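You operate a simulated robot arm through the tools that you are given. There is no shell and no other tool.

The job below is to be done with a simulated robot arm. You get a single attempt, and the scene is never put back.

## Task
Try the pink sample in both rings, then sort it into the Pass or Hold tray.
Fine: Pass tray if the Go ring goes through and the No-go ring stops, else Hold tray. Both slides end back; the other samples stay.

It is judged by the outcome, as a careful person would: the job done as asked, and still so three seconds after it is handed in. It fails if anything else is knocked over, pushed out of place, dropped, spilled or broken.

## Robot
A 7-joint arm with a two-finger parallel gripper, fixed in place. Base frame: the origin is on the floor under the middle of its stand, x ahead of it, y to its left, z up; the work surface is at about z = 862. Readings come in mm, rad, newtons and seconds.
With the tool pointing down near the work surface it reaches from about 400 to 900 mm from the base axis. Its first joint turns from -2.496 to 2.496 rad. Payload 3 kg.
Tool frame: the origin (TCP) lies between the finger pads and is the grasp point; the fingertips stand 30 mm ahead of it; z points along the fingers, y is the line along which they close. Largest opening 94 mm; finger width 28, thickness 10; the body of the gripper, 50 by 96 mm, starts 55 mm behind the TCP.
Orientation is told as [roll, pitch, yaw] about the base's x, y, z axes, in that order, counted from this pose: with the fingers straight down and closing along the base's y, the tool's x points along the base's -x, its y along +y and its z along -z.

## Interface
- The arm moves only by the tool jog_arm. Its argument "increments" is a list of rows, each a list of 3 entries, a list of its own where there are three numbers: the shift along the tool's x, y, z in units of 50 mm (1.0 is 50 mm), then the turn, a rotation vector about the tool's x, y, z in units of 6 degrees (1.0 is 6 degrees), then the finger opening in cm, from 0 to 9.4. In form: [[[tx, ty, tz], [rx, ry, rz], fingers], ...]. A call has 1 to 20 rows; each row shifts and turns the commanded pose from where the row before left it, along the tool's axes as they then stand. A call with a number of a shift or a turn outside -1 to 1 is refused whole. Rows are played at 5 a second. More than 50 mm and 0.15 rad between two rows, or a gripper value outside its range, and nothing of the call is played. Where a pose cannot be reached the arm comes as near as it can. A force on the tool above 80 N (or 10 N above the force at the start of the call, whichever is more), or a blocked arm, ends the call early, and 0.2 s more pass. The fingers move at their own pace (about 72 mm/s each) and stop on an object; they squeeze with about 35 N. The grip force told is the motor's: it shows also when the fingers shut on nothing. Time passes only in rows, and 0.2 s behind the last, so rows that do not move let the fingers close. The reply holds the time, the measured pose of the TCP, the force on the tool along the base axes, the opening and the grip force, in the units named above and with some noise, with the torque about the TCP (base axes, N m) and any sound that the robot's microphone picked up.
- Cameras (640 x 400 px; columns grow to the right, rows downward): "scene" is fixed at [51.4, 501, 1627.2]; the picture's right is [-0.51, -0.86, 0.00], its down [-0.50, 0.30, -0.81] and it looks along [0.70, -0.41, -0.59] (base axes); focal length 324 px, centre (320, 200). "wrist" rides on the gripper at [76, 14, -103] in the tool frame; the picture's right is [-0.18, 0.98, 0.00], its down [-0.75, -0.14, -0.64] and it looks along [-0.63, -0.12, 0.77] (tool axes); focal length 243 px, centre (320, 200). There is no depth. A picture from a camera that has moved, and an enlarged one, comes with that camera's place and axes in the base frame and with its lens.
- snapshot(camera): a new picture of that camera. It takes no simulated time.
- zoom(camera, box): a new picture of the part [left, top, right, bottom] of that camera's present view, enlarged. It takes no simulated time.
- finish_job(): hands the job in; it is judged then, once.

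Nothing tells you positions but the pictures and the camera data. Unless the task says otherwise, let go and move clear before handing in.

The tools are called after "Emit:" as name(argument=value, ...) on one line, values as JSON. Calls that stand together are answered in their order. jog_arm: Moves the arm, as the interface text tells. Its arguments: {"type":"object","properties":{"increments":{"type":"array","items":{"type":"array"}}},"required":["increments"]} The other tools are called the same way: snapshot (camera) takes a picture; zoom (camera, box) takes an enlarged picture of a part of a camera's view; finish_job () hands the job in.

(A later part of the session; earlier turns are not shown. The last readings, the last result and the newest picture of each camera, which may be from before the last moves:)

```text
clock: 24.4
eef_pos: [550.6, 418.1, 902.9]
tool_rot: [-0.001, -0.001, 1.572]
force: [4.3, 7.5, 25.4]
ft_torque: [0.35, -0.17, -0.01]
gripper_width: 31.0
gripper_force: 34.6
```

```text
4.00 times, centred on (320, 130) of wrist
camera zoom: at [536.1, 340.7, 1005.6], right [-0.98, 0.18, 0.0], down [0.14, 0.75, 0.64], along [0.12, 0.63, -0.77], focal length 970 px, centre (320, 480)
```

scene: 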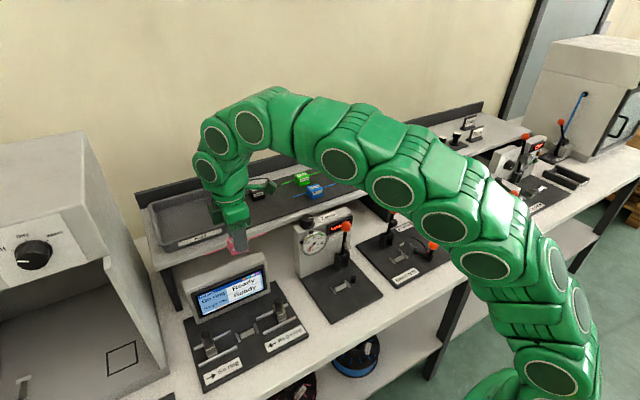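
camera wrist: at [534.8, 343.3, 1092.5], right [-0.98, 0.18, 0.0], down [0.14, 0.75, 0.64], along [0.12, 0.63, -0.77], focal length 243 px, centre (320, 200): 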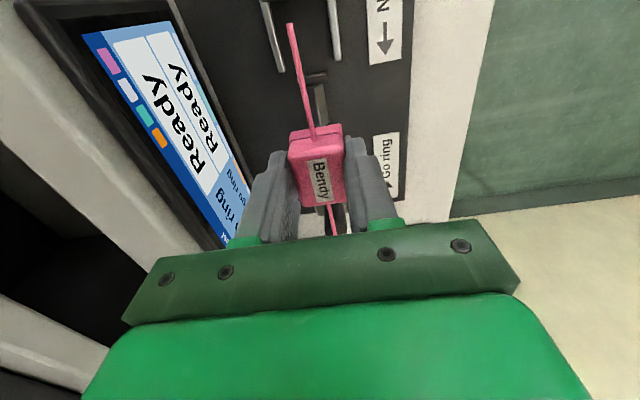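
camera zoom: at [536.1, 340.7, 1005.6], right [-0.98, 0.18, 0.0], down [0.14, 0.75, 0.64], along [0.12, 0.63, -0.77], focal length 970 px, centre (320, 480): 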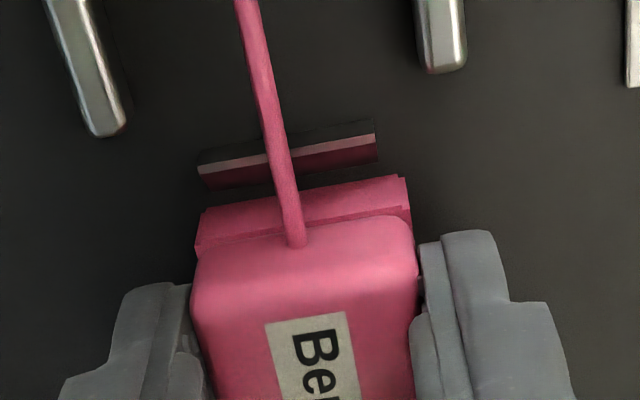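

The block now appears fully down on the ridge, with y-force slightly reversed. I'll go back 0.5 mm and ease the downward push before releasing.

Emit:
jog_arm(increments=[[[-0.01, 0, -0.01], [0, 0, 0], 2.0], [[0, 0, -0.01], [0, 0, 0], 2.0], [[0, 0, 0], [0, 0, 0], 2.0]])

Emit:
zoom(camera="wrist", box=[260, 80, 380, 180])

Emit:
zoom(camera="scene", box=[200, 290, 310, 370])

```text
clock: 25.2
eef_pos: [549.5, 417.7, 901.5]
tool_rot: [0.0, 0.0, 1.571]
force: [13.9, 4.0, 12.1]
ft_torque: [0.19, -0.53, -0.05]
gripper_width: 30.9
gripper_force: 35.3
```

```text
4.00 times, centred on (320, 130) of wrist
camera zoom: at [535.5, 340.0, 1005.8], right [-0.98, 0.18, 0.0], down [0.14, 0.75, 0.64], along [0.12, 0.63, -0.77], focal length 970 px, centre (320, 480)
```

zoom: 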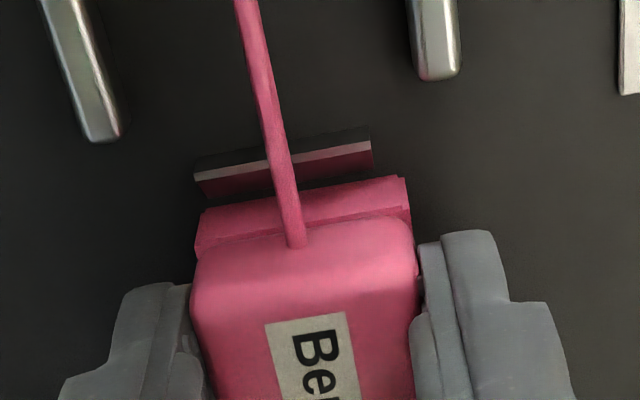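

```text
5.00 times, centred on (255, 330) of scene
camera zoom: at [51.4, 501.0, 1627.2], right [-0.51, -0.86, 0.0], down [-0.5, 0.3, -0.81], along [0.7, -0.41, -0.59], focal length 1619 px, centre (645, -450)
```

zoom: 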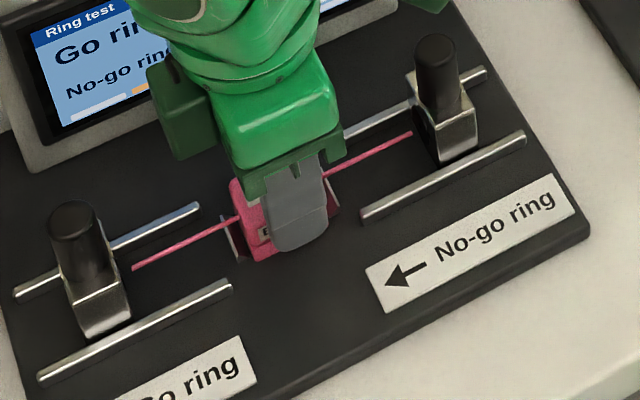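

The remaining side force is only the ridge centring the block, which is seated. I'll release gently and check.

Emit:
jog_arm(increments=[[[0, -0.016, 0], [0, 0, 0], 2.0], [[0, 0, 0], [0, 0, 0], 3.3], [[0, 0, 0], [0, 0, 0], 4.0], [[0, 0, 0], [0, 0, 0], 5.0], [[0, 0, 0], [0, 0, 0], 6.0], [[0, 0, 0], [0, 0, 0], 6.0]])

Emit:
snapshot(camera="wrist")

Emit:
zoom(camera="scene", box=[200, 290, 310, 370])

```text
clock: 26.6
eef_pos: [550.4, 416.6, 903.5]
tool_rot: [-0.001, 0.0, 1.571]
force: [0.6, -0.3, 0.5]
ft_torque: [-0.02, 0.02, 0.01]
gripper_width: 60.1
gripper_force: 0.0
```

```text
taken
camera wrist: at [536.7, 340.5, 1006.3], right [-0.98, 0.18, 0.0], down [0.14, 0.75, 0.64], along [0.12, 0.63, -0.77], focal length 243 px, centre (320, 200)
```

wrist: 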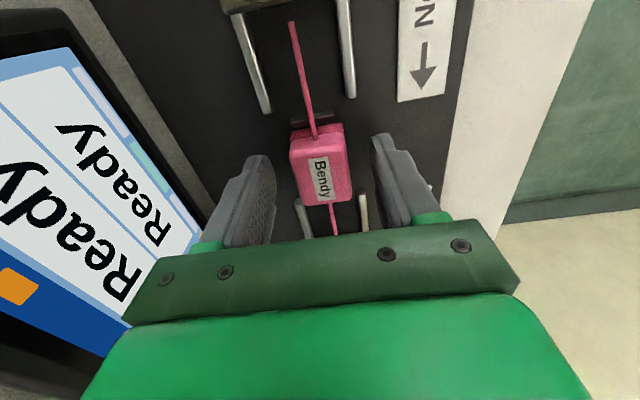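

```text
5.00 times, centred on (255, 330) of scene
camera zoom: at [51.4, 501.0, 1627.2], right [-0.51, -0.86, 0.0], down [-0.5, 0.3, -0.81], along [0.7, -0.41, -0.59], focal length 1619 px, centre (645, -450)
```

zoom: 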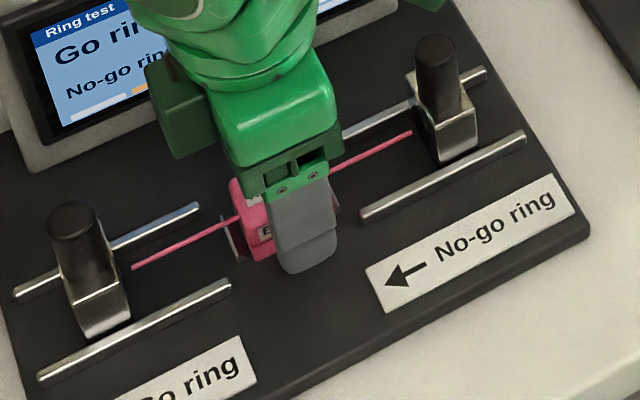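

Released, and the block stayed put. I'll rise straight up and look at the seated sample.

Emit:
jog_arm(increments=[[[0, 0, -0.3], [0, 0, 0], 6.0], [[0, 0, -0.6], [0, 0, 0], 6.0], [[0, 0, -0.8], [0, 0, 0], 6.0], [[0, 0, -0.8], [0, 0, 0], 6.0], [[0.5, 0, -0.3], [0, 0, 0], 6.0], [[0.7, 0, 0], [0, 0, 0], 6.0], [[0, 0, 0], [0, 0, 0], 6.0]])

Emit:
snapshot(camera="wrist")

Emit:
zoom(camera="scene", box=[190, 280, 310, 370])

```text
clock: 28.2
eef_pos: [551.8, 355.6, 1045.6]
tool_rot: [0.001, 0.001, 1.571]
force: [-0.1, -0.2, -0.2]
ft_torque: [-0.02, 0.01, 0.01]
gripper_width: 60.2
gripper_force: 0.2
```

```text
taken
camera wrist: at [538.3, 279.8, 1148.8], right [-0.98, 0.18, 0.0], down [0.14, 0.75, 0.64], along [0.12, 0.63, -0.77], focal length 243 px, centre (320, 200)
```

wrist: 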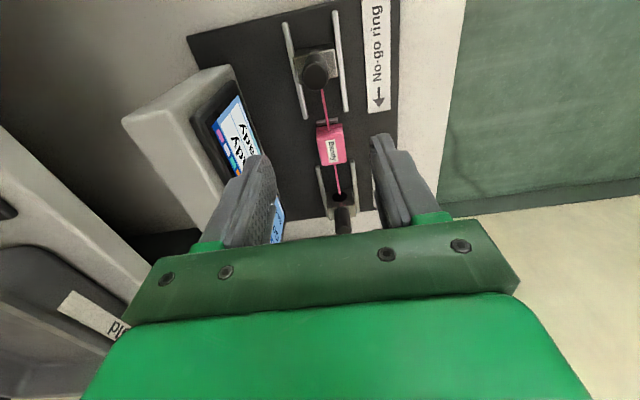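

```text
4.44 times, centred on (250, 325) of scene
camera zoom: at [51.4, 501.0, 1627.2], right [-0.51, -0.86, 0.0], down [-0.5, 0.3, -0.81], along [0.7, -0.41, -0.59], focal length 1440 px, centre (631, -356)
```

zoom: 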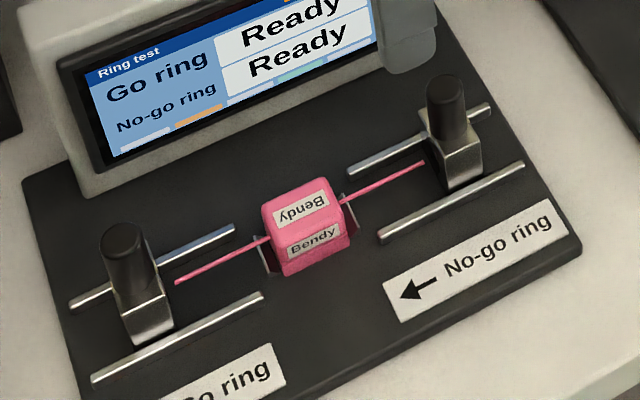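

Emit:
zoom(camera="wrist", box=[270, 30, 390, 250])

Emit:
zoom(camera="wrist", box=[300, 90, 370, 170])

Emit:
zoom(camera="scene", box=[210, 300, 300, 360])

```text
1.82 times, centred on (330, 140) of wrist
camera zoom: at [538.3, 279.8, 1148.8], right [-0.98, 0.18, 0.0], down [0.14, 0.75, 0.64], along [0.12, 0.63, -0.77], focal length 441 px, centre (302, 309)
```

zoom: 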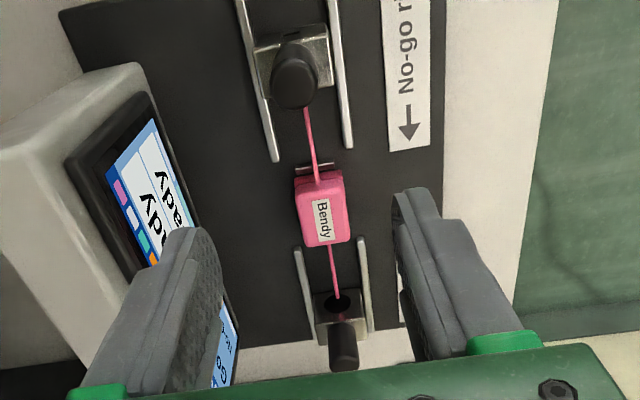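

```text
5.00 times, centred on (335, 130) of wrist
camera zoom: at [538.3, 279.8, 1148.8], right [-0.98, 0.18, 0.0], down [0.14, 0.75, 0.64], along [0.12, 0.63, -0.77], focal length 1213 px, centre (245, 550)
```

zoom: 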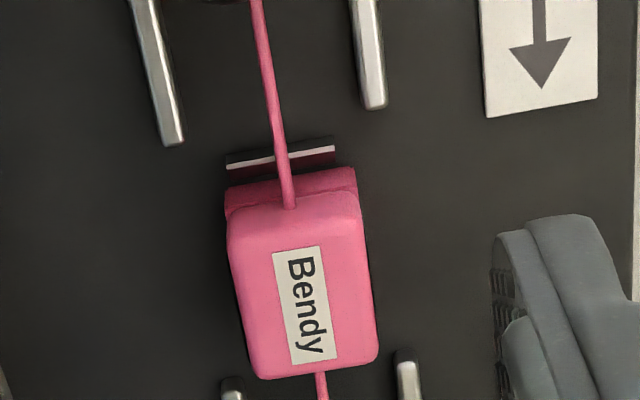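

```text
6.67 times, centred on (255, 330) of scene
camera zoom: at [51.4, 501.0, 1627.2], right [-0.51, -0.86, 0.0], down [-0.5, 0.3, -0.81], along [0.7, -0.41, -0.59], focal length 2159 px, centre (753, -667)
```

zoom: 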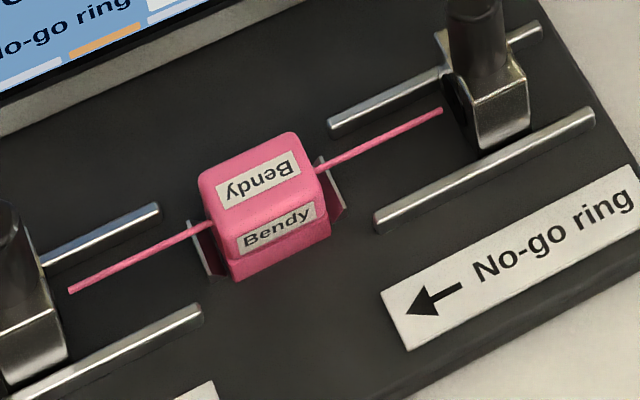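

The sample is seated squarely between the guides with its strand lined up with the ring holes. Next is the Go slide: its knob is near (550.7, 509.5), with its top at about z≈940. I'll move above it.

Emit:
jog_arm(increments=[[[-0.6, 0.01, 0], [0, 0, 0], 6.0], [[-0.7, 0.01, 0], [0, 0, 0], 6.0], [[-0.7, 0.01, 0], [0, 0, 0], 6.0], [[-0.7, 0, 0], [0, 0, 0], 6.0], [[-0.37, 0, 0.3], [0, 0, 0], 6.0], [[0, 0, 0.5], [0, 0, 0], 6.0], [[0, 0, 0.3], [0, 0, 0], 6.0], [[0, 0, 0], [0, 0, 0], 6.0], [[0, 0, 0], [0, 0, 0], 6.0]])

Emit:
snapshot(camera="wrist")

Emit:
zoom(camera="scene", box=[150, 260, 310, 380])

```text
clock: 30.2
eef_pos: [548.9, 512.4, 989.2]
tool_rot: [-0.001, 0.0, 1.571]
force: [0.3, 0.3, -0.7]
ft_torque: [-0.01, 0.01, 0.01]
gripper_width: 60.0
gripper_force: 0.0
```

```text
taken
camera wrist: at [536.1, 435.5, 1092.7], right [-0.98, 0.18, 0.0], down [0.14, 0.75, 0.64], along [0.12, 0.63, -0.77], focal length 243 px, centre (320, 200)
```

wrist: 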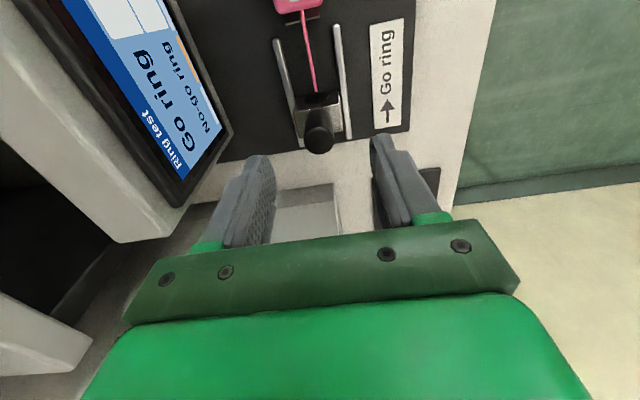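

```text
3.33 times, centred on (230, 320) of scene
camera zoom: at [51.4, 501.0, 1627.2], right [-0.51, -0.86, 0.0], down [-0.5, 0.3, -0.81], along [0.7, -0.41, -0.59], focal length 1080 px, centre (620, -200)
```

zoom: 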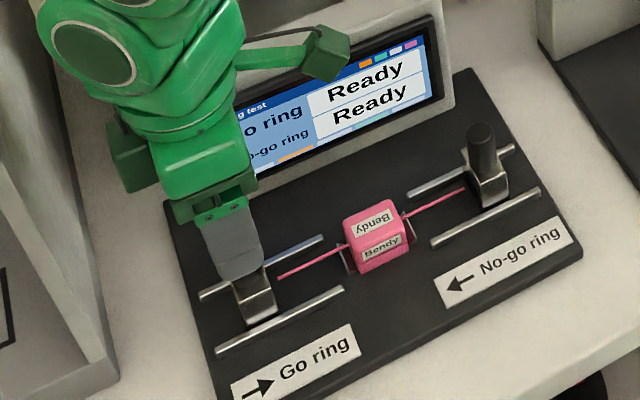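

Emit:
zoom(camera="wrist", box=[250, 60, 390, 180])

```text
3.33 times, centred on (320, 120) of wrist
camera zoom: at [536.1, 435.5, 1092.7], right [-0.98, 0.18, 0.0], down [0.14, 0.75, 0.64], along [0.12, 0.63, -0.77], focal length 809 px, centre (320, 467)
```

zoom: 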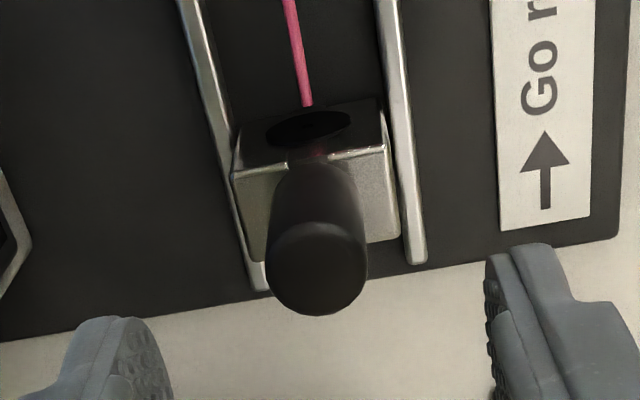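

The knob top is at (550.4, 509.2, ~940) with about 20 mm diameter, and the strand tip lines up with the ring hole. I'll descend over the knob to TCP z≈944 and close on it.

Emit:
jog_arm(increments=[[[0.04, 0, 0.2], [0, 0, 0], 6.0], [[0, 0, 0.3], [0, 0, 0], 6.0], [[0, 0, 0.3], [0, 0, 0], 6.0], [[0, 0, 0.11], [0, 0, 0], 6.0], [[0, 0, 0], [0, 0, 0], 6.0]])

Emit:
zoom(camera="scene", box=[170, 280, 300, 380])

Emit:
zoom(camera="wrist", box=[220, 60, 420, 240])

```text
clock: 31.4
eef_pos: [549.5, 508.1, 941.8]
tool_rot: [0.001, 0.001, 1.569]
force: [0.1, 0.1, 0.2]
ft_torque: [0.0, 0.0, -0.02]
gripper_width: 60.2
gripper_force: 0.1
```

```text
4.00 times, centred on (235, 330) of scene
camera zoom: at [51.4, 501.0, 1627.2], right [-0.51, -0.86, 0.0], down [-0.5, 0.3, -0.81], along [0.7, -0.41, -0.59], focal length 1296 px, centre (660, -320)
```

zoom: 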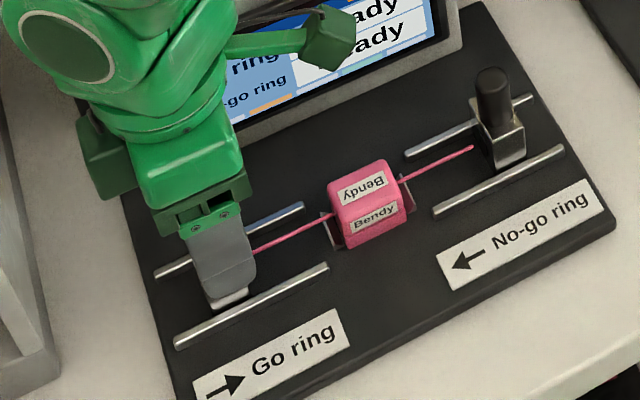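

```text
2.22 times, centred on (320, 150) of wrist
camera zoom: at [536.3, 430.9, 1046.5], right [-0.98, 0.18, 0.0], down [0.14, 0.75, 0.64], along [0.12, 0.63, -0.77], focal length 539 px, centre (320, 311)
```

zoom: 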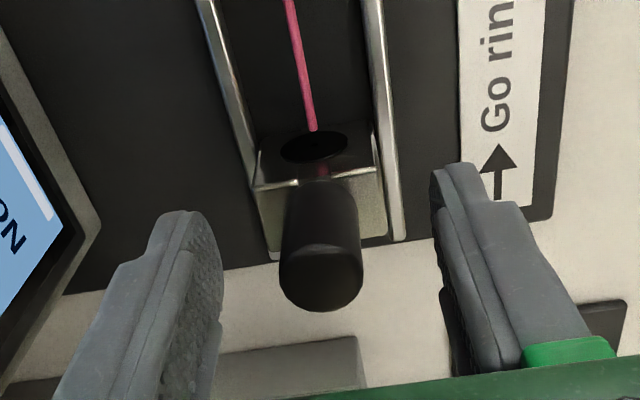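

The fingers straddle the knob at z≈943. Closing on it.

Emit:
jog_arm(increments=[[[0, 0, 0], [0, 0, 0], 4.0], [[0, 0, 0], [0, 0, 0], 2.5], [[0, 0, 0], [0, 0, 0], 1.0], [[0, 0, 0], [0, 0, 0], 1.0], [[0, 0, 0], [0, 0, 0], 1.0]])

Emit:
zoom(camera="wrist", box=[220, 60, 420, 240])

```text
clock: 32.6
eef_pos: [550.2, 506.9, 943.8]
tool_rot: [0.001, 0.001, 1.571]
force: [10.9, 0.7, -1.9]
ft_torque: [-0.04, -0.34, -0.05]
gripper_width: 21.4
gripper_force: 44.8
```

```text
2.22 times, centred on (320, 150) of wrist
camera zoom: at [536.7, 430.8, 1046.6], right [-0.98, 0.18, 0.0], down [0.14, 0.75, 0.64], along [0.12, 0.63, -0.77], focal length 539 px, centre (320, 311)
```

zoom: 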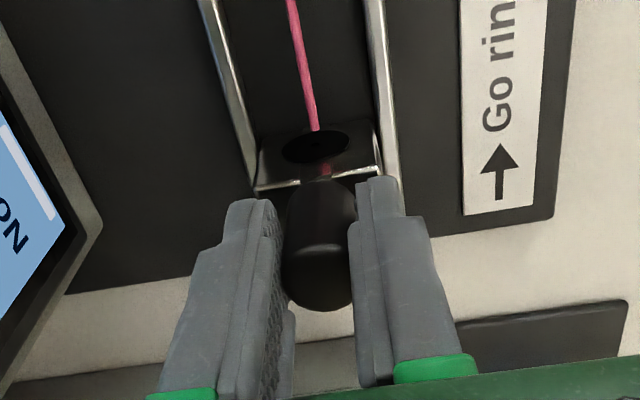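

The knob is held at 21 mm. I'll slide it gently toward −y in small steps and watch the force.

Emit:
jog_arm(increments=[[[0, -0.014, 0], [0, 0, 0], 1.0], [[0.08, 0, 0], [0, 0, 0], 1.0], [[0.08, 0, 0], [0, 0, 0], 1.0], [[0.08, 0, 0], [0, 0, 0], 1.0], [[0, 0, 0], [0, 0, 0], 1.0]])

Emit:
zoom(camera="scene", box=[170, 260, 310, 380])

Emit:
zoom(camera="wrist", box=[220, 60, 420, 240])

```text
clock: 33.8
eef_pos: [549.5, 496.1, 943.6]
tool_rot: [-0.003, -0.003, 1.569]
force: [26.9, 0.3, 17.4]
ft_torque: [0.14, -0.85, -0.11]
gripper_width: 21.2
gripper_force: 44.3
```

```text
3.33 times, centred on (240, 320) of scene
camera zoom: at [51.4, 501.0, 1627.2], right [-0.51, -0.86, 0.0], down [-0.5, 0.3, -0.81], along [0.7, -0.41, -0.59], focal length 1080 px, centre (587, -200)
```

zoom: 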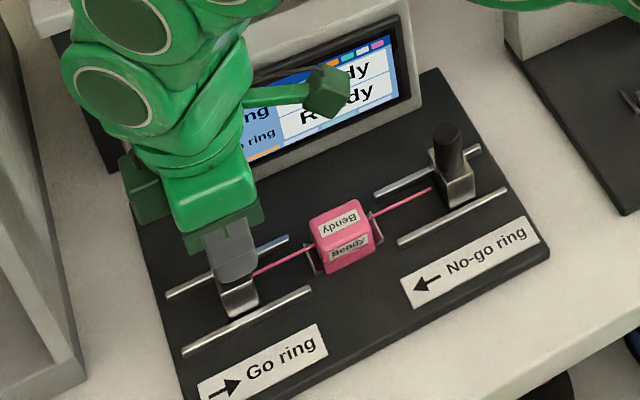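

```text
2.22 times, centred on (320, 150) of wrist
camera zoom: at [536.3, 419.5, 1046.3], right [-0.98, 0.18, 0.0], down [0.14, 0.75, 0.64], along [0.12, 0.63, -0.76], focal length 539 px, centre (320, 311)
```

zoom: 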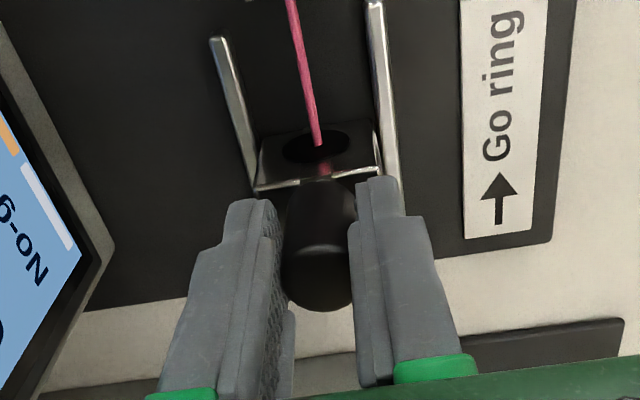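

The slide moves freely with almost no y-force, and the strand is entering the hole. I'll trim x and z to take off the side load and continue.

Emit:
jog_arm(increments=[[[0, -0.035, -0.025], [0, 0, 0], 1.0], [[0.08, 0, 0], [0, 0, 0], 1.0], [[0.08, 0, 0], [0, 0, 0], 1.0], [[0, 0, 0], [0, 0, 0], 1.0]])

Emit:
zoom(camera="scene", box=[170, 260, 310, 380])

Emit:
zoom(camera="wrist", box=[220, 60, 420, 240])

```text
clock: 34.8
eef_pos: [550.0, 488.3, 943.4]
tool_rot: [0.001, -0.001, 1.571]
force: [-12.4, 1.1, 18.3]
ft_torque: [0.3, 0.44, 0.03]
gripper_width: 21.1
gripper_force: 45.1
```

```text
3.33 times, centred on (240, 320) of scene
camera zoom: at [51.4, 501.0, 1627.2], right [-0.51, -0.86, 0.0], down [-0.5, 0.3, -0.81], along [0.7, -0.41, -0.59], focal length 1080 px, centre (587, -200)
```

zoom: 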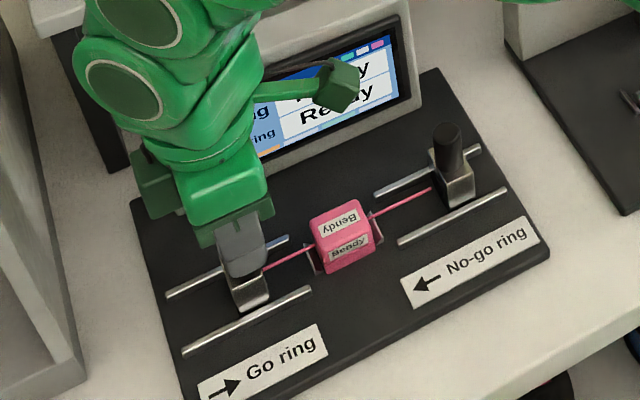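

```text
2.22 times, centred on (320, 150) of wrist
camera zoom: at [537.1, 412.4, 1046.6], right [-0.98, 0.18, 0.0], down [0.14, 0.75, 0.64], along [0.12, 0.63, -0.77], focal length 539 px, centre (320, 311)
```

zoom: 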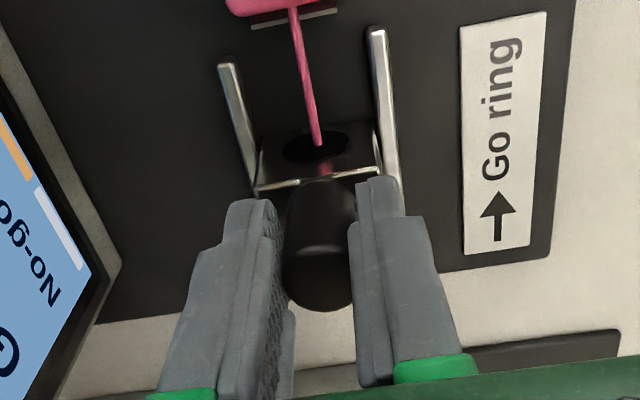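

No resistance along y, and the strand is well inside the Go ring. Continuing with small trims.

Emit:
jog_arm(increments=[[[0, 0.015, -0.03], [0, 0, 0], 1.0], [[0.08, 0, 0], [0, 0, 0], 1.0], [[0.08, 0, 0], [0, 0, 0], 1.0], [[0, 0, 0], [0, 0, 0], 1.0]])

Emit:
zoom(camera="scene", box=[170, 260, 310, 380])

```text
clock: 35.8
eef_pos: [549.3, 477.8, 943.9]
tool_rot: [0.005, 0.003, 1.571]
force: [-19.1, -0.7, -36.0]
ft_torque: [-0.24, -0.1, 0.11]
gripper_width: 21.3
gripper_force: 44.6
```

```text
3.33 times, centred on (240, 320) of scene
camera zoom: at [51.4, 501.0, 1627.2], right [-0.51, -0.86, 0.0], down [-0.5, 0.3, -0.81], along [0.7, -0.41, -0.59], focal length 1080 px, centre (587, -200)
```

zoom: 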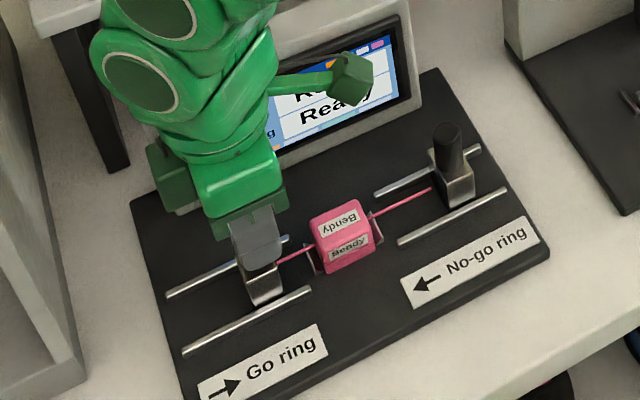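

There's some upward pull now, so I'll lower slightly and continue inward.

Emit:
jog_arm(increments=[[[0, 0.015, 0.03], [0, 0, 0], 1.0], [[0.08, 0, 0], [0, 0, 0], 1.0], [[0.08, 0, 0], [0, 0, 0], 1.0], [[0, 0, 0], [0, 0, 0], 1.0]])

Emit:
zoom(camera="scene", box=[170, 260, 310, 380])

Emit:
zoom(camera="wrist", box=[220, 60, 420, 240])

```text
clock: 36.8
eef_pos: [549.8, 474.5, 943.9]
tool_rot: [0.002, 0.002, 1.573]
force: [-21.7, -0.2, -17.4]
ft_torque: [-0.16, 0.67, 0.07]
gripper_width: 21.1
gripper_force: 45.0
```

```text
3.33 times, centred on (240, 320) of scene
camera zoom: at [51.4, 501.0, 1627.2], right [-0.51, -0.86, 0.0], down [-0.5, 0.3, -0.81], along [0.7, -0.41, -0.59], focal length 1080 px, centre (587, -200)
```

zoom: 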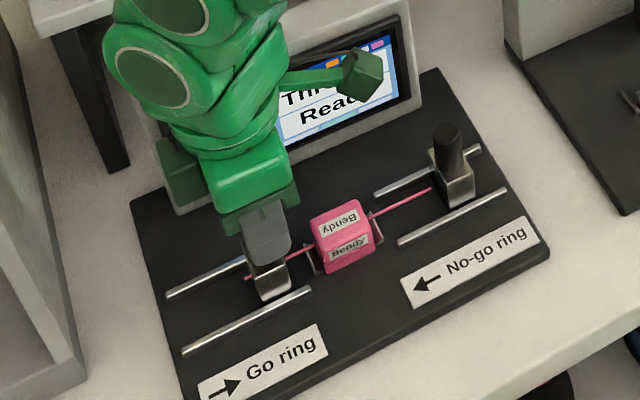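

```text
2.22 times, centred on (320, 150) of wrist
camera zoom: at [537.0, 395.9, 1047.1], right [-0.98, 0.18, 0.0], down [0.14, 0.75, 0.64], along [0.12, 0.63, -0.77], focal length 539 px, centre (320, 311)
```

zoom: 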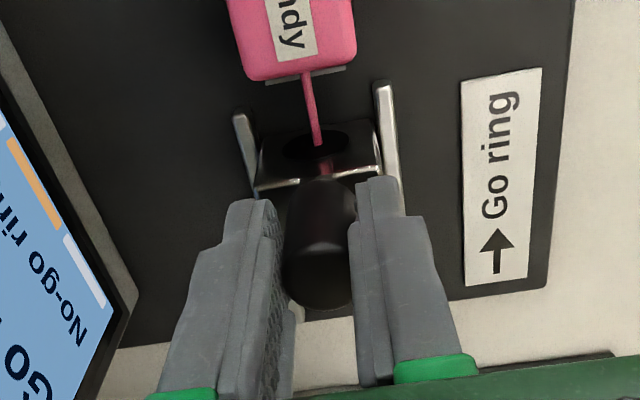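

The strand tip has emerged on the far side of the Go slide and the display has changed. Zooming in on it.

Emit:
zoom(camera="scene", box=[225, 265, 295, 310])

Emit:
snapshot(camera="wrist")

```text
8.89 times, centred on (260, 288) of scene
camera zoom: at [51.4, 501.0, 1627.2], right [-0.51, -0.86, 0.0], down [-0.5, 0.3, -0.81], along [0.7, -0.41, -0.59], focal length 2879 px, centre (853, -578)
```

zoom: 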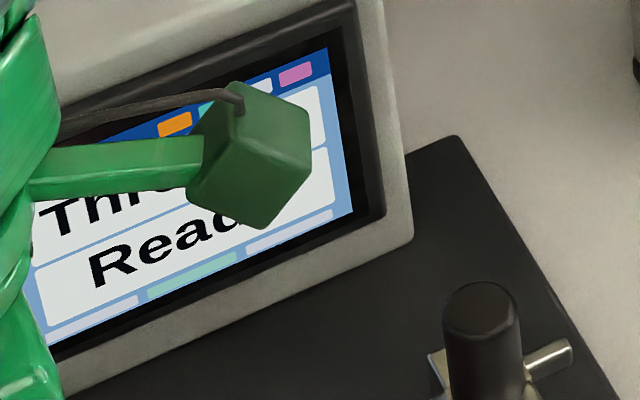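

```text
taken
camera wrist: at [537.0, 395.9, 1047.1], right [-0.98, 0.18, 0.0], down [0.14, 0.75, 0.64], along [0.12, 0.63, -0.77], focal length 243 px, centre (320, 200)
```

wrist: 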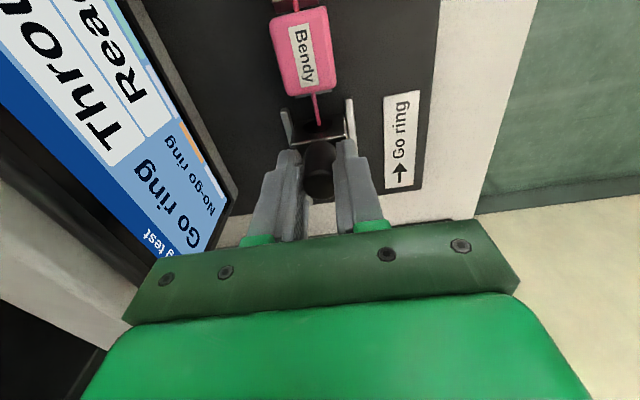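

The display reads "Go ring: Through". Now I'll bring the Go slide back along +y, trimming the side load.

Emit:
jog_arm(increments=[[[0, 0.02, 0.015], [0, 0, 0], 1.0], [[-0.1, 0, 0], [0, 0, 0], 1.0], [[-0.1, 0, 0], [0, 0, 0], 1.0], [[-0.1, 0, 0], [0, 0, 0], 1.0], [[0, 0, 0], [0, 0, 0], 1.0]])

Emit:
zoom(camera="wrist", box=[220, 60, 420, 240])

```text
clock: 38.0
eef_pos: [550.9, 488.6, 944.4]
tool_rot: [-0.001, -0.002, 1.57]
force: [-9.3, 1.3, -4.7]
ft_torque: [0.33, 0.2, 0.0]
gripper_width: 21.3
gripper_force: 44.9
```

```text
2.22 times, centred on (320, 150) of wrist
camera zoom: at [536.6, 411.6, 1046.9], right [-0.98, 0.18, 0.0], down [0.14, 0.75, 0.64], along [0.12, 0.63, -0.77], focal length 539 px, centre (320, 311)
```

zoom: 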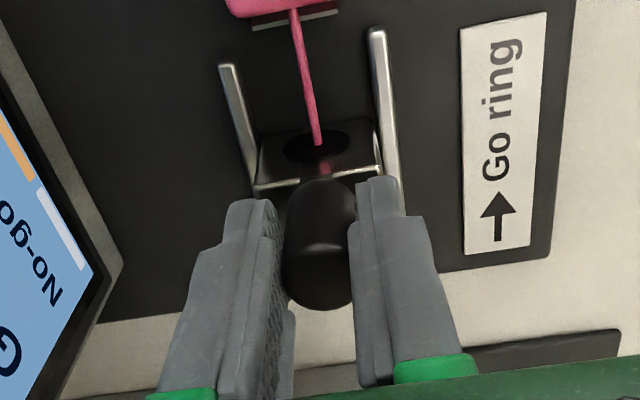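

The slide is coming back smoothly. Continuing to its start position, where the camera y should read about 430.8.

Emit:
jog_arm(increments=[[[-0.1, 0.008, 0], [0, 0, 0], 1.0], [[-0.1, 0, 0], [0, 0, 0], 1.0], [[-0.1, 0, 0], [0, 0, 0], 1.0], [[-0.08, 0, 0], [0, 0, 0], 1.0], [[0, 0, 0], [0, 0, 0], 1.0], [[0, 0, 0], [0, 0, 0], 1.0]])

Emit:
zoom(camera="wrist", box=[220, 60, 420, 240])

Emit:
zoom(camera="scene", box=[170, 260, 310, 380])

```text
clock: 39.4
eef_pos: [549.9, 507.6, 944.1]
tool_rot: [-0.003, -0.001, 1.569]
force: [42.5, -0.1, 11.4]
ft_torque: [-0.64, -1.31, -0.17]
gripper_width: 21.1
gripper_force: 44.8
```

```text
2.22 times, centred on (320, 150) of wrist
camera zoom: at [536.3, 429.5, 1046.9], right [-0.98, 0.18, 0.0], down [0.14, 0.75, 0.64], along [0.12, 0.63, -0.77], focal length 539 px, centre (320, 311)
```

zoom: 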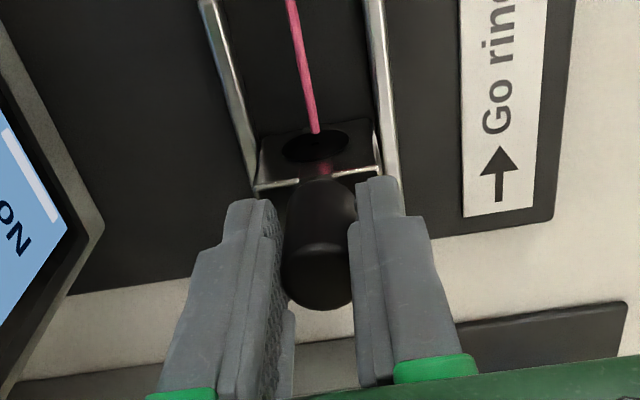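

```text
3.33 times, centred on (240, 320) of scene
camera zoom: at [51.4, 501.0, 1627.2], right [-0.51, -0.86, 0.0], down [-0.5, 0.3, -0.81], along [0.7, -0.41, -0.59], focal length 1080 px, centre (587, -200)
```

zoom: 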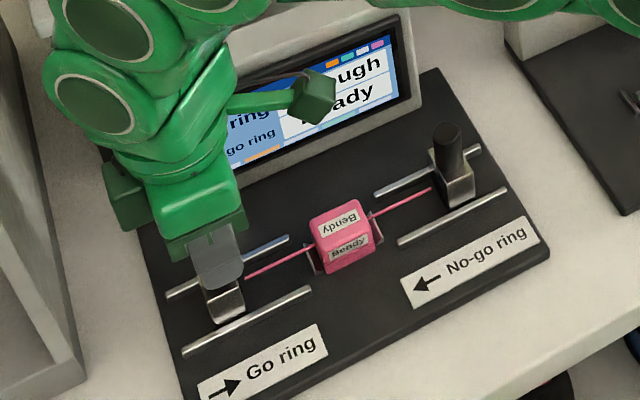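

I'm about 1.3 mm short of the start. I'll relieve the x load and nudge the slide outward a little more, checking for an end stop.

Emit:
jog_arm(increments=[[[-0.02, -0.04, -0.01], [0, 0, 0], 1.0], [[-0.02, 0, 0], [0, 0, 0], 1.0], [[0, 0, 0], [0, 0, 0], 1.0]])

Emit:
zoom(camera="wrist", box=[220, 60, 420, 240])

```text
clock: 40.2
eef_pos: [550.8, 507.6, 943.4]
tool_rot: [0.0, 0.0, 1.572]
force: [30.5, -12.9, 28.8]
ft_torque: [-0.49, -0.97, -0.2]
gripper_width: 21.1
gripper_force: 44.9
```

```text
2.22 times, centred on (320, 150) of wrist
camera zoom: at [536.7, 431.0, 1047.0], right [-0.98, 0.18, 0.0], down [0.14, 0.75, 0.64], along [0.12, 0.63, -0.77], focal length 539 px, centre (320, 311)
```

zoom: 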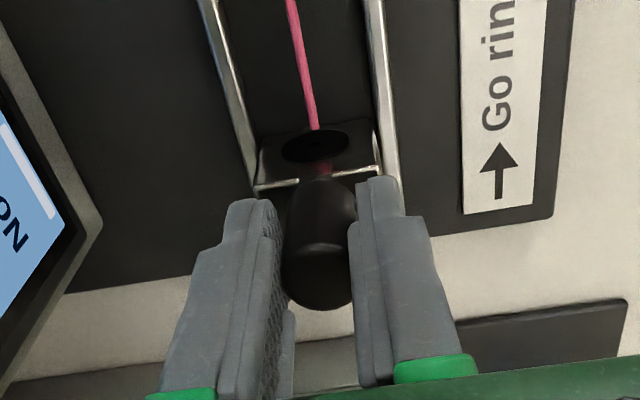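

The end stop is felt (−13 N in y) at camera y=431.0, the same as the start, so the Go slide is back. I'll release and rise clear.

Emit:
jog_arm(increments=[[[0.01, -0.02, -0.01], [0, 0, 0], 1.0], [[0, 0, 0], [0, 0, 0], 3.5], [[0, 0, 0], [0, 0, 0], 6.0], [[0, 0, 0], [0, 0, 0], 6.0], [[0, 0, -0.5], [0, 0, 0], 6.0], [[0, 0, -0.8], [0, 0, 0], 6.0], [[0, 0, -0.6], [0, 0, 0], 6.0], [[0, 0, 0], [0, 0, 0], 6.0]])

Emit:
snapshot(camera="wrist")

Emit:
zoom(camera="scene", box=[170, 260, 310, 380])

```text
clock: 42.0
eef_pos: [548.6, 507.9, 1038.0]
tool_rot: [0.001, -0.001, 1.57]
force: [-0.2, 0.4, 0.2]
ft_torque: [-0.02, -0.03, -0.02]
gripper_width: 59.9
gripper_force: 0.1
```

```text
taken
camera wrist: at [535.5, 431.6, 1141.8], right [-0.98, 0.18, 0.0], down [0.14, 0.75, 0.64], along [0.12, 0.63, -0.77], focal length 243 px, centre (320, 200)
```

wrist: 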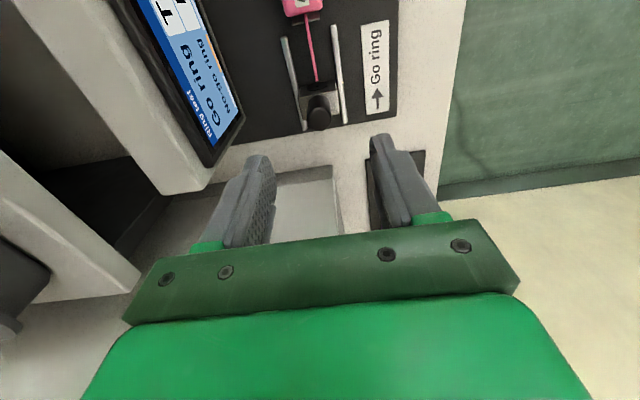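

```text
3.33 times, centred on (240, 320) of scene
camera zoom: at [51.4, 501.0, 1627.2], right [-0.51, -0.86, 0.0], down [-0.5, 0.3, -0.81], along [0.7, -0.41, -0.59], focal length 1080 px, centre (587, -200)
```

zoom: 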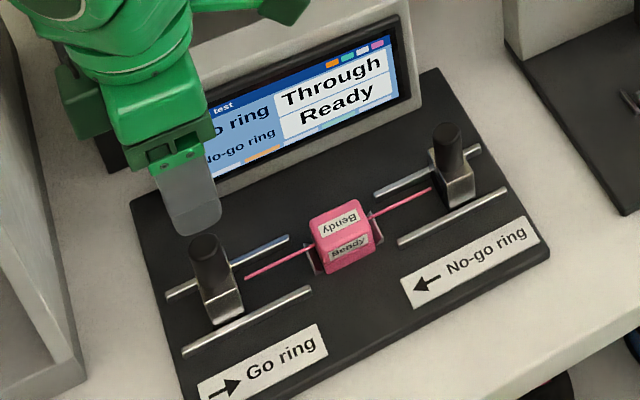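

Go ring reads "Through", Go slide back. Now to the No-go knob, near (551, 328).

Emit:
jog_arm(increments=[[[0.6, -0.02, 0], [0, 0, 0], 6.0], [[0.75, 0, 0], [0, 0, 0], 6.0], [[0.75, 0, 0], [0, 0, 0], 6.0], [[0.75, 0, 0], [0, 0, 0], 6.0], [[0.65, 0, 0], [0, 0, 0], 6.0], [[0, 0, 0.5], [0, 0, 0], 6.0], [[0, 0, 0.4], [0, 0, 0], 6.0], [[0, 0, 0], [0, 0, 0], 6.0], [[0, 0, 0], [0, 0, 0], 6.0]])

Emit:
zoom(camera="wrist", box=[230, 60, 410, 200])

Emit:
zoom(camera="scene", box=[190, 260, 330, 380])

```text
clock: 44.0
eef_pos: [550.8, 330.2, 994.6]
tool_rot: [0.001, 0.0, 1.57]
force: [0.4, -0.4, 0.0]
ft_torque: [-0.02, -0.01, 0.01]
gripper_width: 60.2
gripper_force: 0.2
```

```text
2.86 times, centred on (320, 130) of wrist
camera zoom: at [538.7, 253.5, 1096.4], right [-0.98, 0.18, 0.0], down [0.14, 0.75, 0.64], along [0.12, 0.63, -0.77], focal length 693 px, centre (320, 400)
```

zoom: 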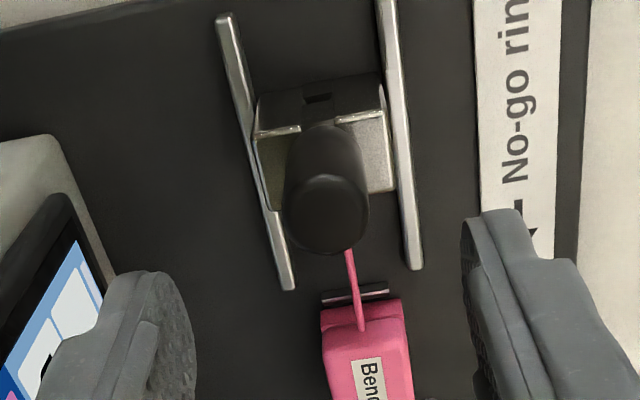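

```text
3.33 times, centred on (260, 320) of scene
camera zoom: at [51.4, 501.0, 1627.2], right [-0.51, -0.86, 0.0], down [-0.5, 0.3, -0.81], along [0.7, -0.41, -0.59], focal length 1080 px, centre (520, -200)
```

zoom: 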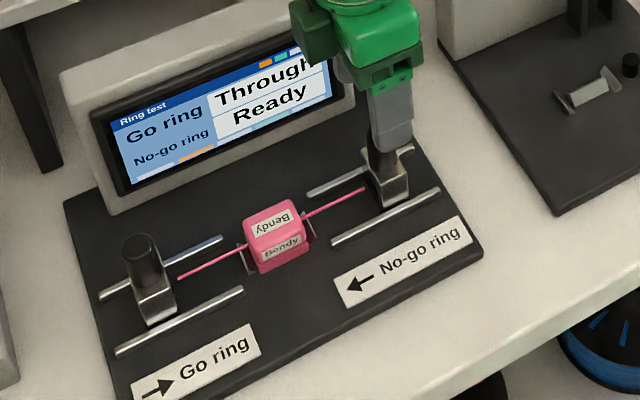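

The No-go knob is at about (550.5, 325.5). I'll lower over it to z≈944.

Emit:
jog_arm(increments=[[[0.07, 0.04, 0.2], [0, 0, 0], 6.0], [[0, 0, 0.3], [0, 0, 0], 6.0], [[0, 0, 0.3], [0, 0, 0], 6.0], [[0, 0, 0.18], [0, 0, 0], 6.0], [[0, 0, 0], [0, 0, 0], 6.0]])

Emit:
zoom(camera="wrist", box=[220, 60, 420, 240])

Emit:
zoom(camera="scene", box=[190, 260, 330, 380])

```text
clock: 45.2
eef_pos: [551.4, 328.1, 942.7]
tool_rot: [0.002, 0.0, 1.571]
force: [-0.6, -1.4, 0.0]
ft_torque: [-0.01, -0.01, 0.0]
gripper_width: 59.9
gripper_force: 0.0
```

```text
2.22 times, centred on (320, 150) of wrist
camera zoom: at [538.0, 251.7, 1046.1], right [-0.98, 0.18, 0.0], down [0.14, 0.75, 0.64], along [0.12, 0.63, -0.77], focal length 539 px, centre (320, 311)
```

zoom: 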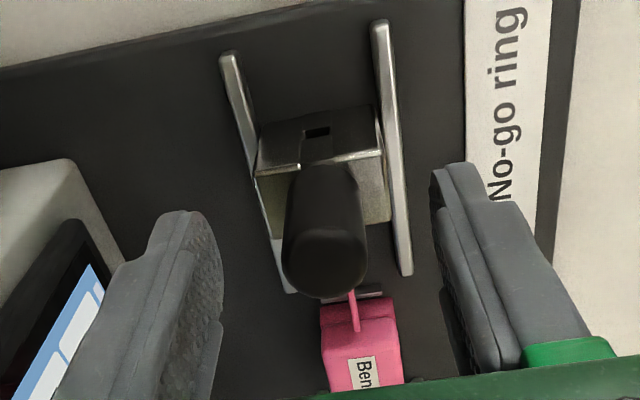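

```text
3.33 times, centred on (260, 320) of scene
camera zoom: at [51.4, 501.0, 1627.2], right [-0.51, -0.86, 0.0], down [-0.5, 0.3, -0.81], along [0.7, -0.41, -0.59], focal length 1080 px, centre (520, -200)
```

zoom: 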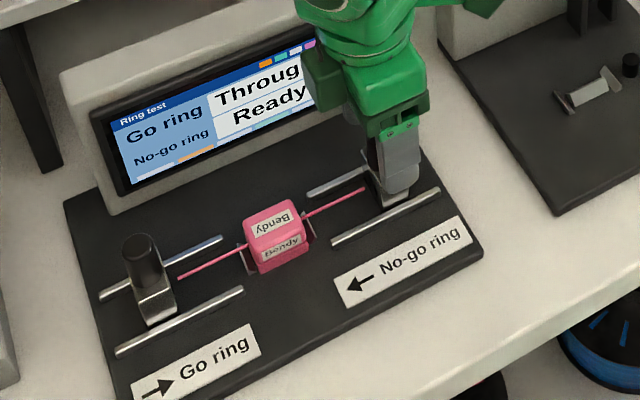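

Slight centring tweak (−2 mm y, −1.2 mm x), then close on the No-go knob.

Emit:
jog_arm(increments=[[[0.04, 0.024, 0], [0, 0, 0], 6.0], [[0, 0, 0], [0, 0, 0], 4.0], [[0, 0, 0], [0, 0, 0], 2.5], [[0, 0, 0], [0, 0, 0], 1.0], [[0, 0, 0], [0, 0, 0], 1.0], [[0, 0, 0], [0, 0, 0], 1.0]])

Emit:
zoom(camera="wrist", box=[220, 60, 420, 240])

```text
clock: 46.6
eef_pos: [549.2, 327.1, 943.5]
tool_rot: [-0.001, -0.001, 1.57]
force: [4.8, 1.0, -2.4]
ft_torque: [0.21, -0.13, -0.01]
gripper_width: 21.1
gripper_force: 45.0
```

```text
2.22 times, centred on (320, 150) of wrist
camera zoom: at [536.8, 250.0, 1046.8], right [-0.98, 0.18, 0.0], down [0.14, 0.75, 0.64], along [0.12, 0.63, -0.77], focal length 539 px, centre (320, 311)
```

zoom: 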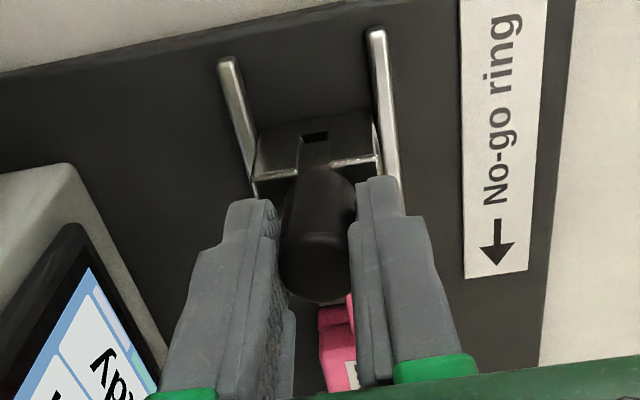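

Gripped at camera y=250.0, which is the "back" reference. I'll push gently toward +y in small steps.

Emit:
jog_arm(increments=[[[-0.06, -0.006, 0], [0, 0, 0], 1.0], [[-0.06, 0, 0], [0, 0, 0], 1.0], [[0, 0, 0], [0, 0, 0], 1.0]])

Emit:
zoom(camera="scene", box=[190, 260, 330, 380])

```text
clock: 47.4
eef_pos: [550.6, 332.4, 944.2]
tool_rot: [0.001, 0.002, 1.571]
force: [11.5, -13.7, -0.6]
ft_torque: [0.0, -0.21, -0.08]
gripper_width: 21.1
gripper_force: 45.2
```

```text
3.33 times, centred on (260, 320) of scene
camera zoom: at [51.4, 501.0, 1627.2], right [-0.51, -0.86, 0.0], down [-0.5, 0.3, -0.81], along [0.7, -0.41, -0.59], focal length 1080 px, centre (520, -200)
```

zoom: 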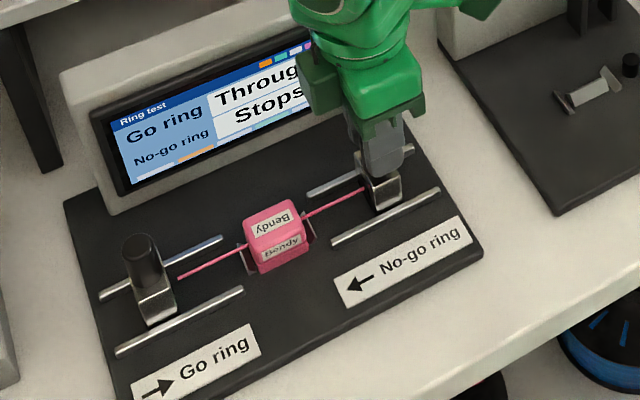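

The display shows No-go ring "Stops" with about 14 N resistance. I'll zoom to confirm before pulling it back.

Emit:
zoom(camera="scene", box=[205, 270, 275, 315])

Emit:
zoom(camera="scene", box=[220, 290, 300, 350])

Emit:
zoom(camera="wrist", box=[220, 60, 420, 240])

```text
8.89 times, centred on (240, 292) of scene
camera zoom: at [51.4, 501.0, 1627.2], right [-0.51, -0.86, 0.0], down [-0.5, 0.3, -0.81], along [0.7, -0.41, -0.59], focal length 2879 px, centre (1031, -622)
```

zoom: 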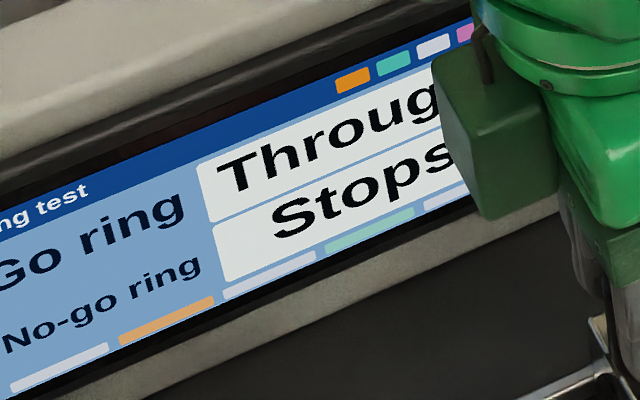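

```text
6.67 times, centred on (260, 320) of scene
camera zoom: at [51.4, 501.0, 1627.2], right [-0.51, -0.86, 0.0], down [-0.5, 0.3, -0.81], along [0.7, -0.41, -0.59], focal length 2159 px, centre (720, -600)
```

zoom: 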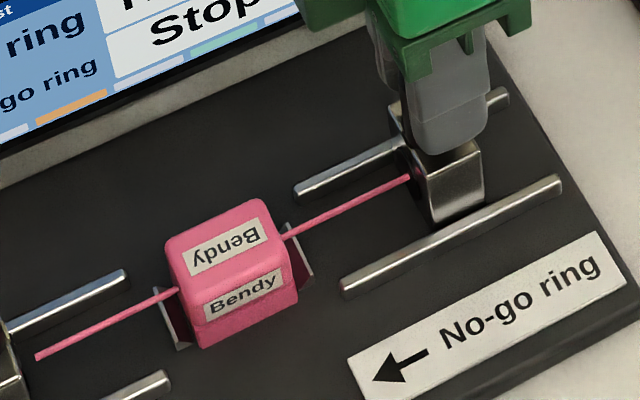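

```text
2.22 times, centred on (320, 150) of wrist
camera zoom: at [536.9, 255.7, 1046.9], right [-0.98, 0.18, 0.0], down [0.14, 0.75, 0.64], along [0.12, 0.63, -0.77], focal length 539 px, centre (320, 311)
```

zoom: 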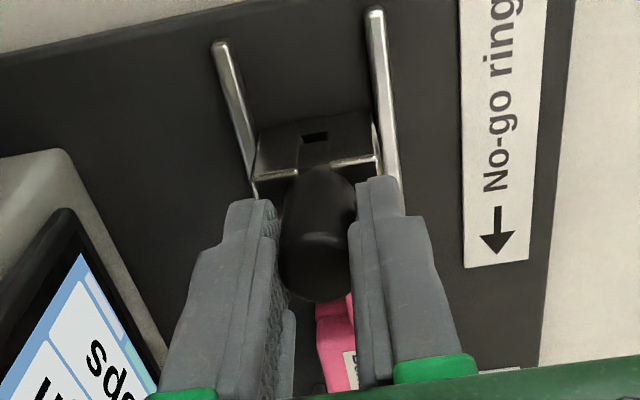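

Go = Through and No-go = Stops, so the sample belongs in the Pass tray. Pulling the No-go slide back to its stop.

Emit:
jog_arm(increments=[[[0.05, -0.01, 0], [0, 0, 0], 1.0], [[0.05, 0, 0], [0, 0, 0], 1.0], [[0.04, 0, 0], [0, 0, 0], 1.0], [[0, 0, 0], [0, 0, 0], 1.0]])

Emit:
zoom(camera="wrist", box=[220, 60, 420, 240])

Emit:
zoom(camera="scene", box=[190, 260, 330, 380])

```text
clock: 48.4
eef_pos: [549.1, 327.7, 943.9]
tool_rot: [0.001, -0.001, 1.572]
force: [23.7, 8.5, -35.1]
ft_torque: [0.19, -0.6, 0.03]
gripper_width: 20.9
gripper_force: 44.9
```

```text
2.22 times, centred on (320, 150) of wrist
camera zoom: at [536.7, 249.8, 1047.5], right [-0.98, 0.18, 0.0], down [0.14, 0.75, 0.64], along [0.12, 0.63, -0.77], focal length 539 px, centre (320, 311)
```

zoom: 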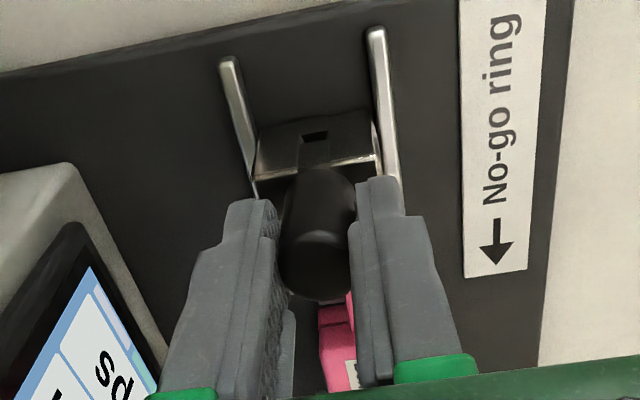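

```text
3.33 times, centred on (260, 320) of scene
camera zoom: at [51.4, 501.0, 1627.2], right [-0.51, -0.86, 0.0], down [-0.5, 0.3, -0.81], along [0.7, -0.41, -0.59], focal length 1080 px, centre (520, -200)
```

zoom: 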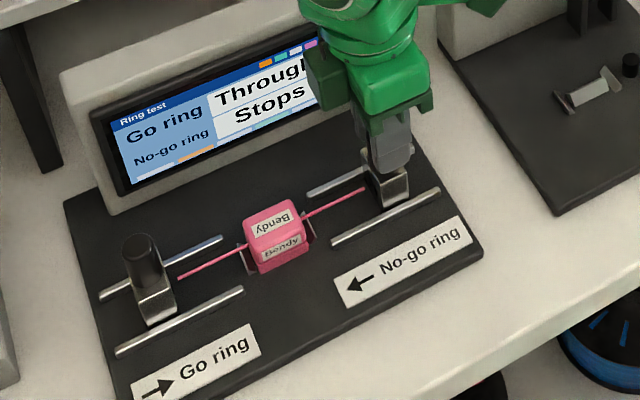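

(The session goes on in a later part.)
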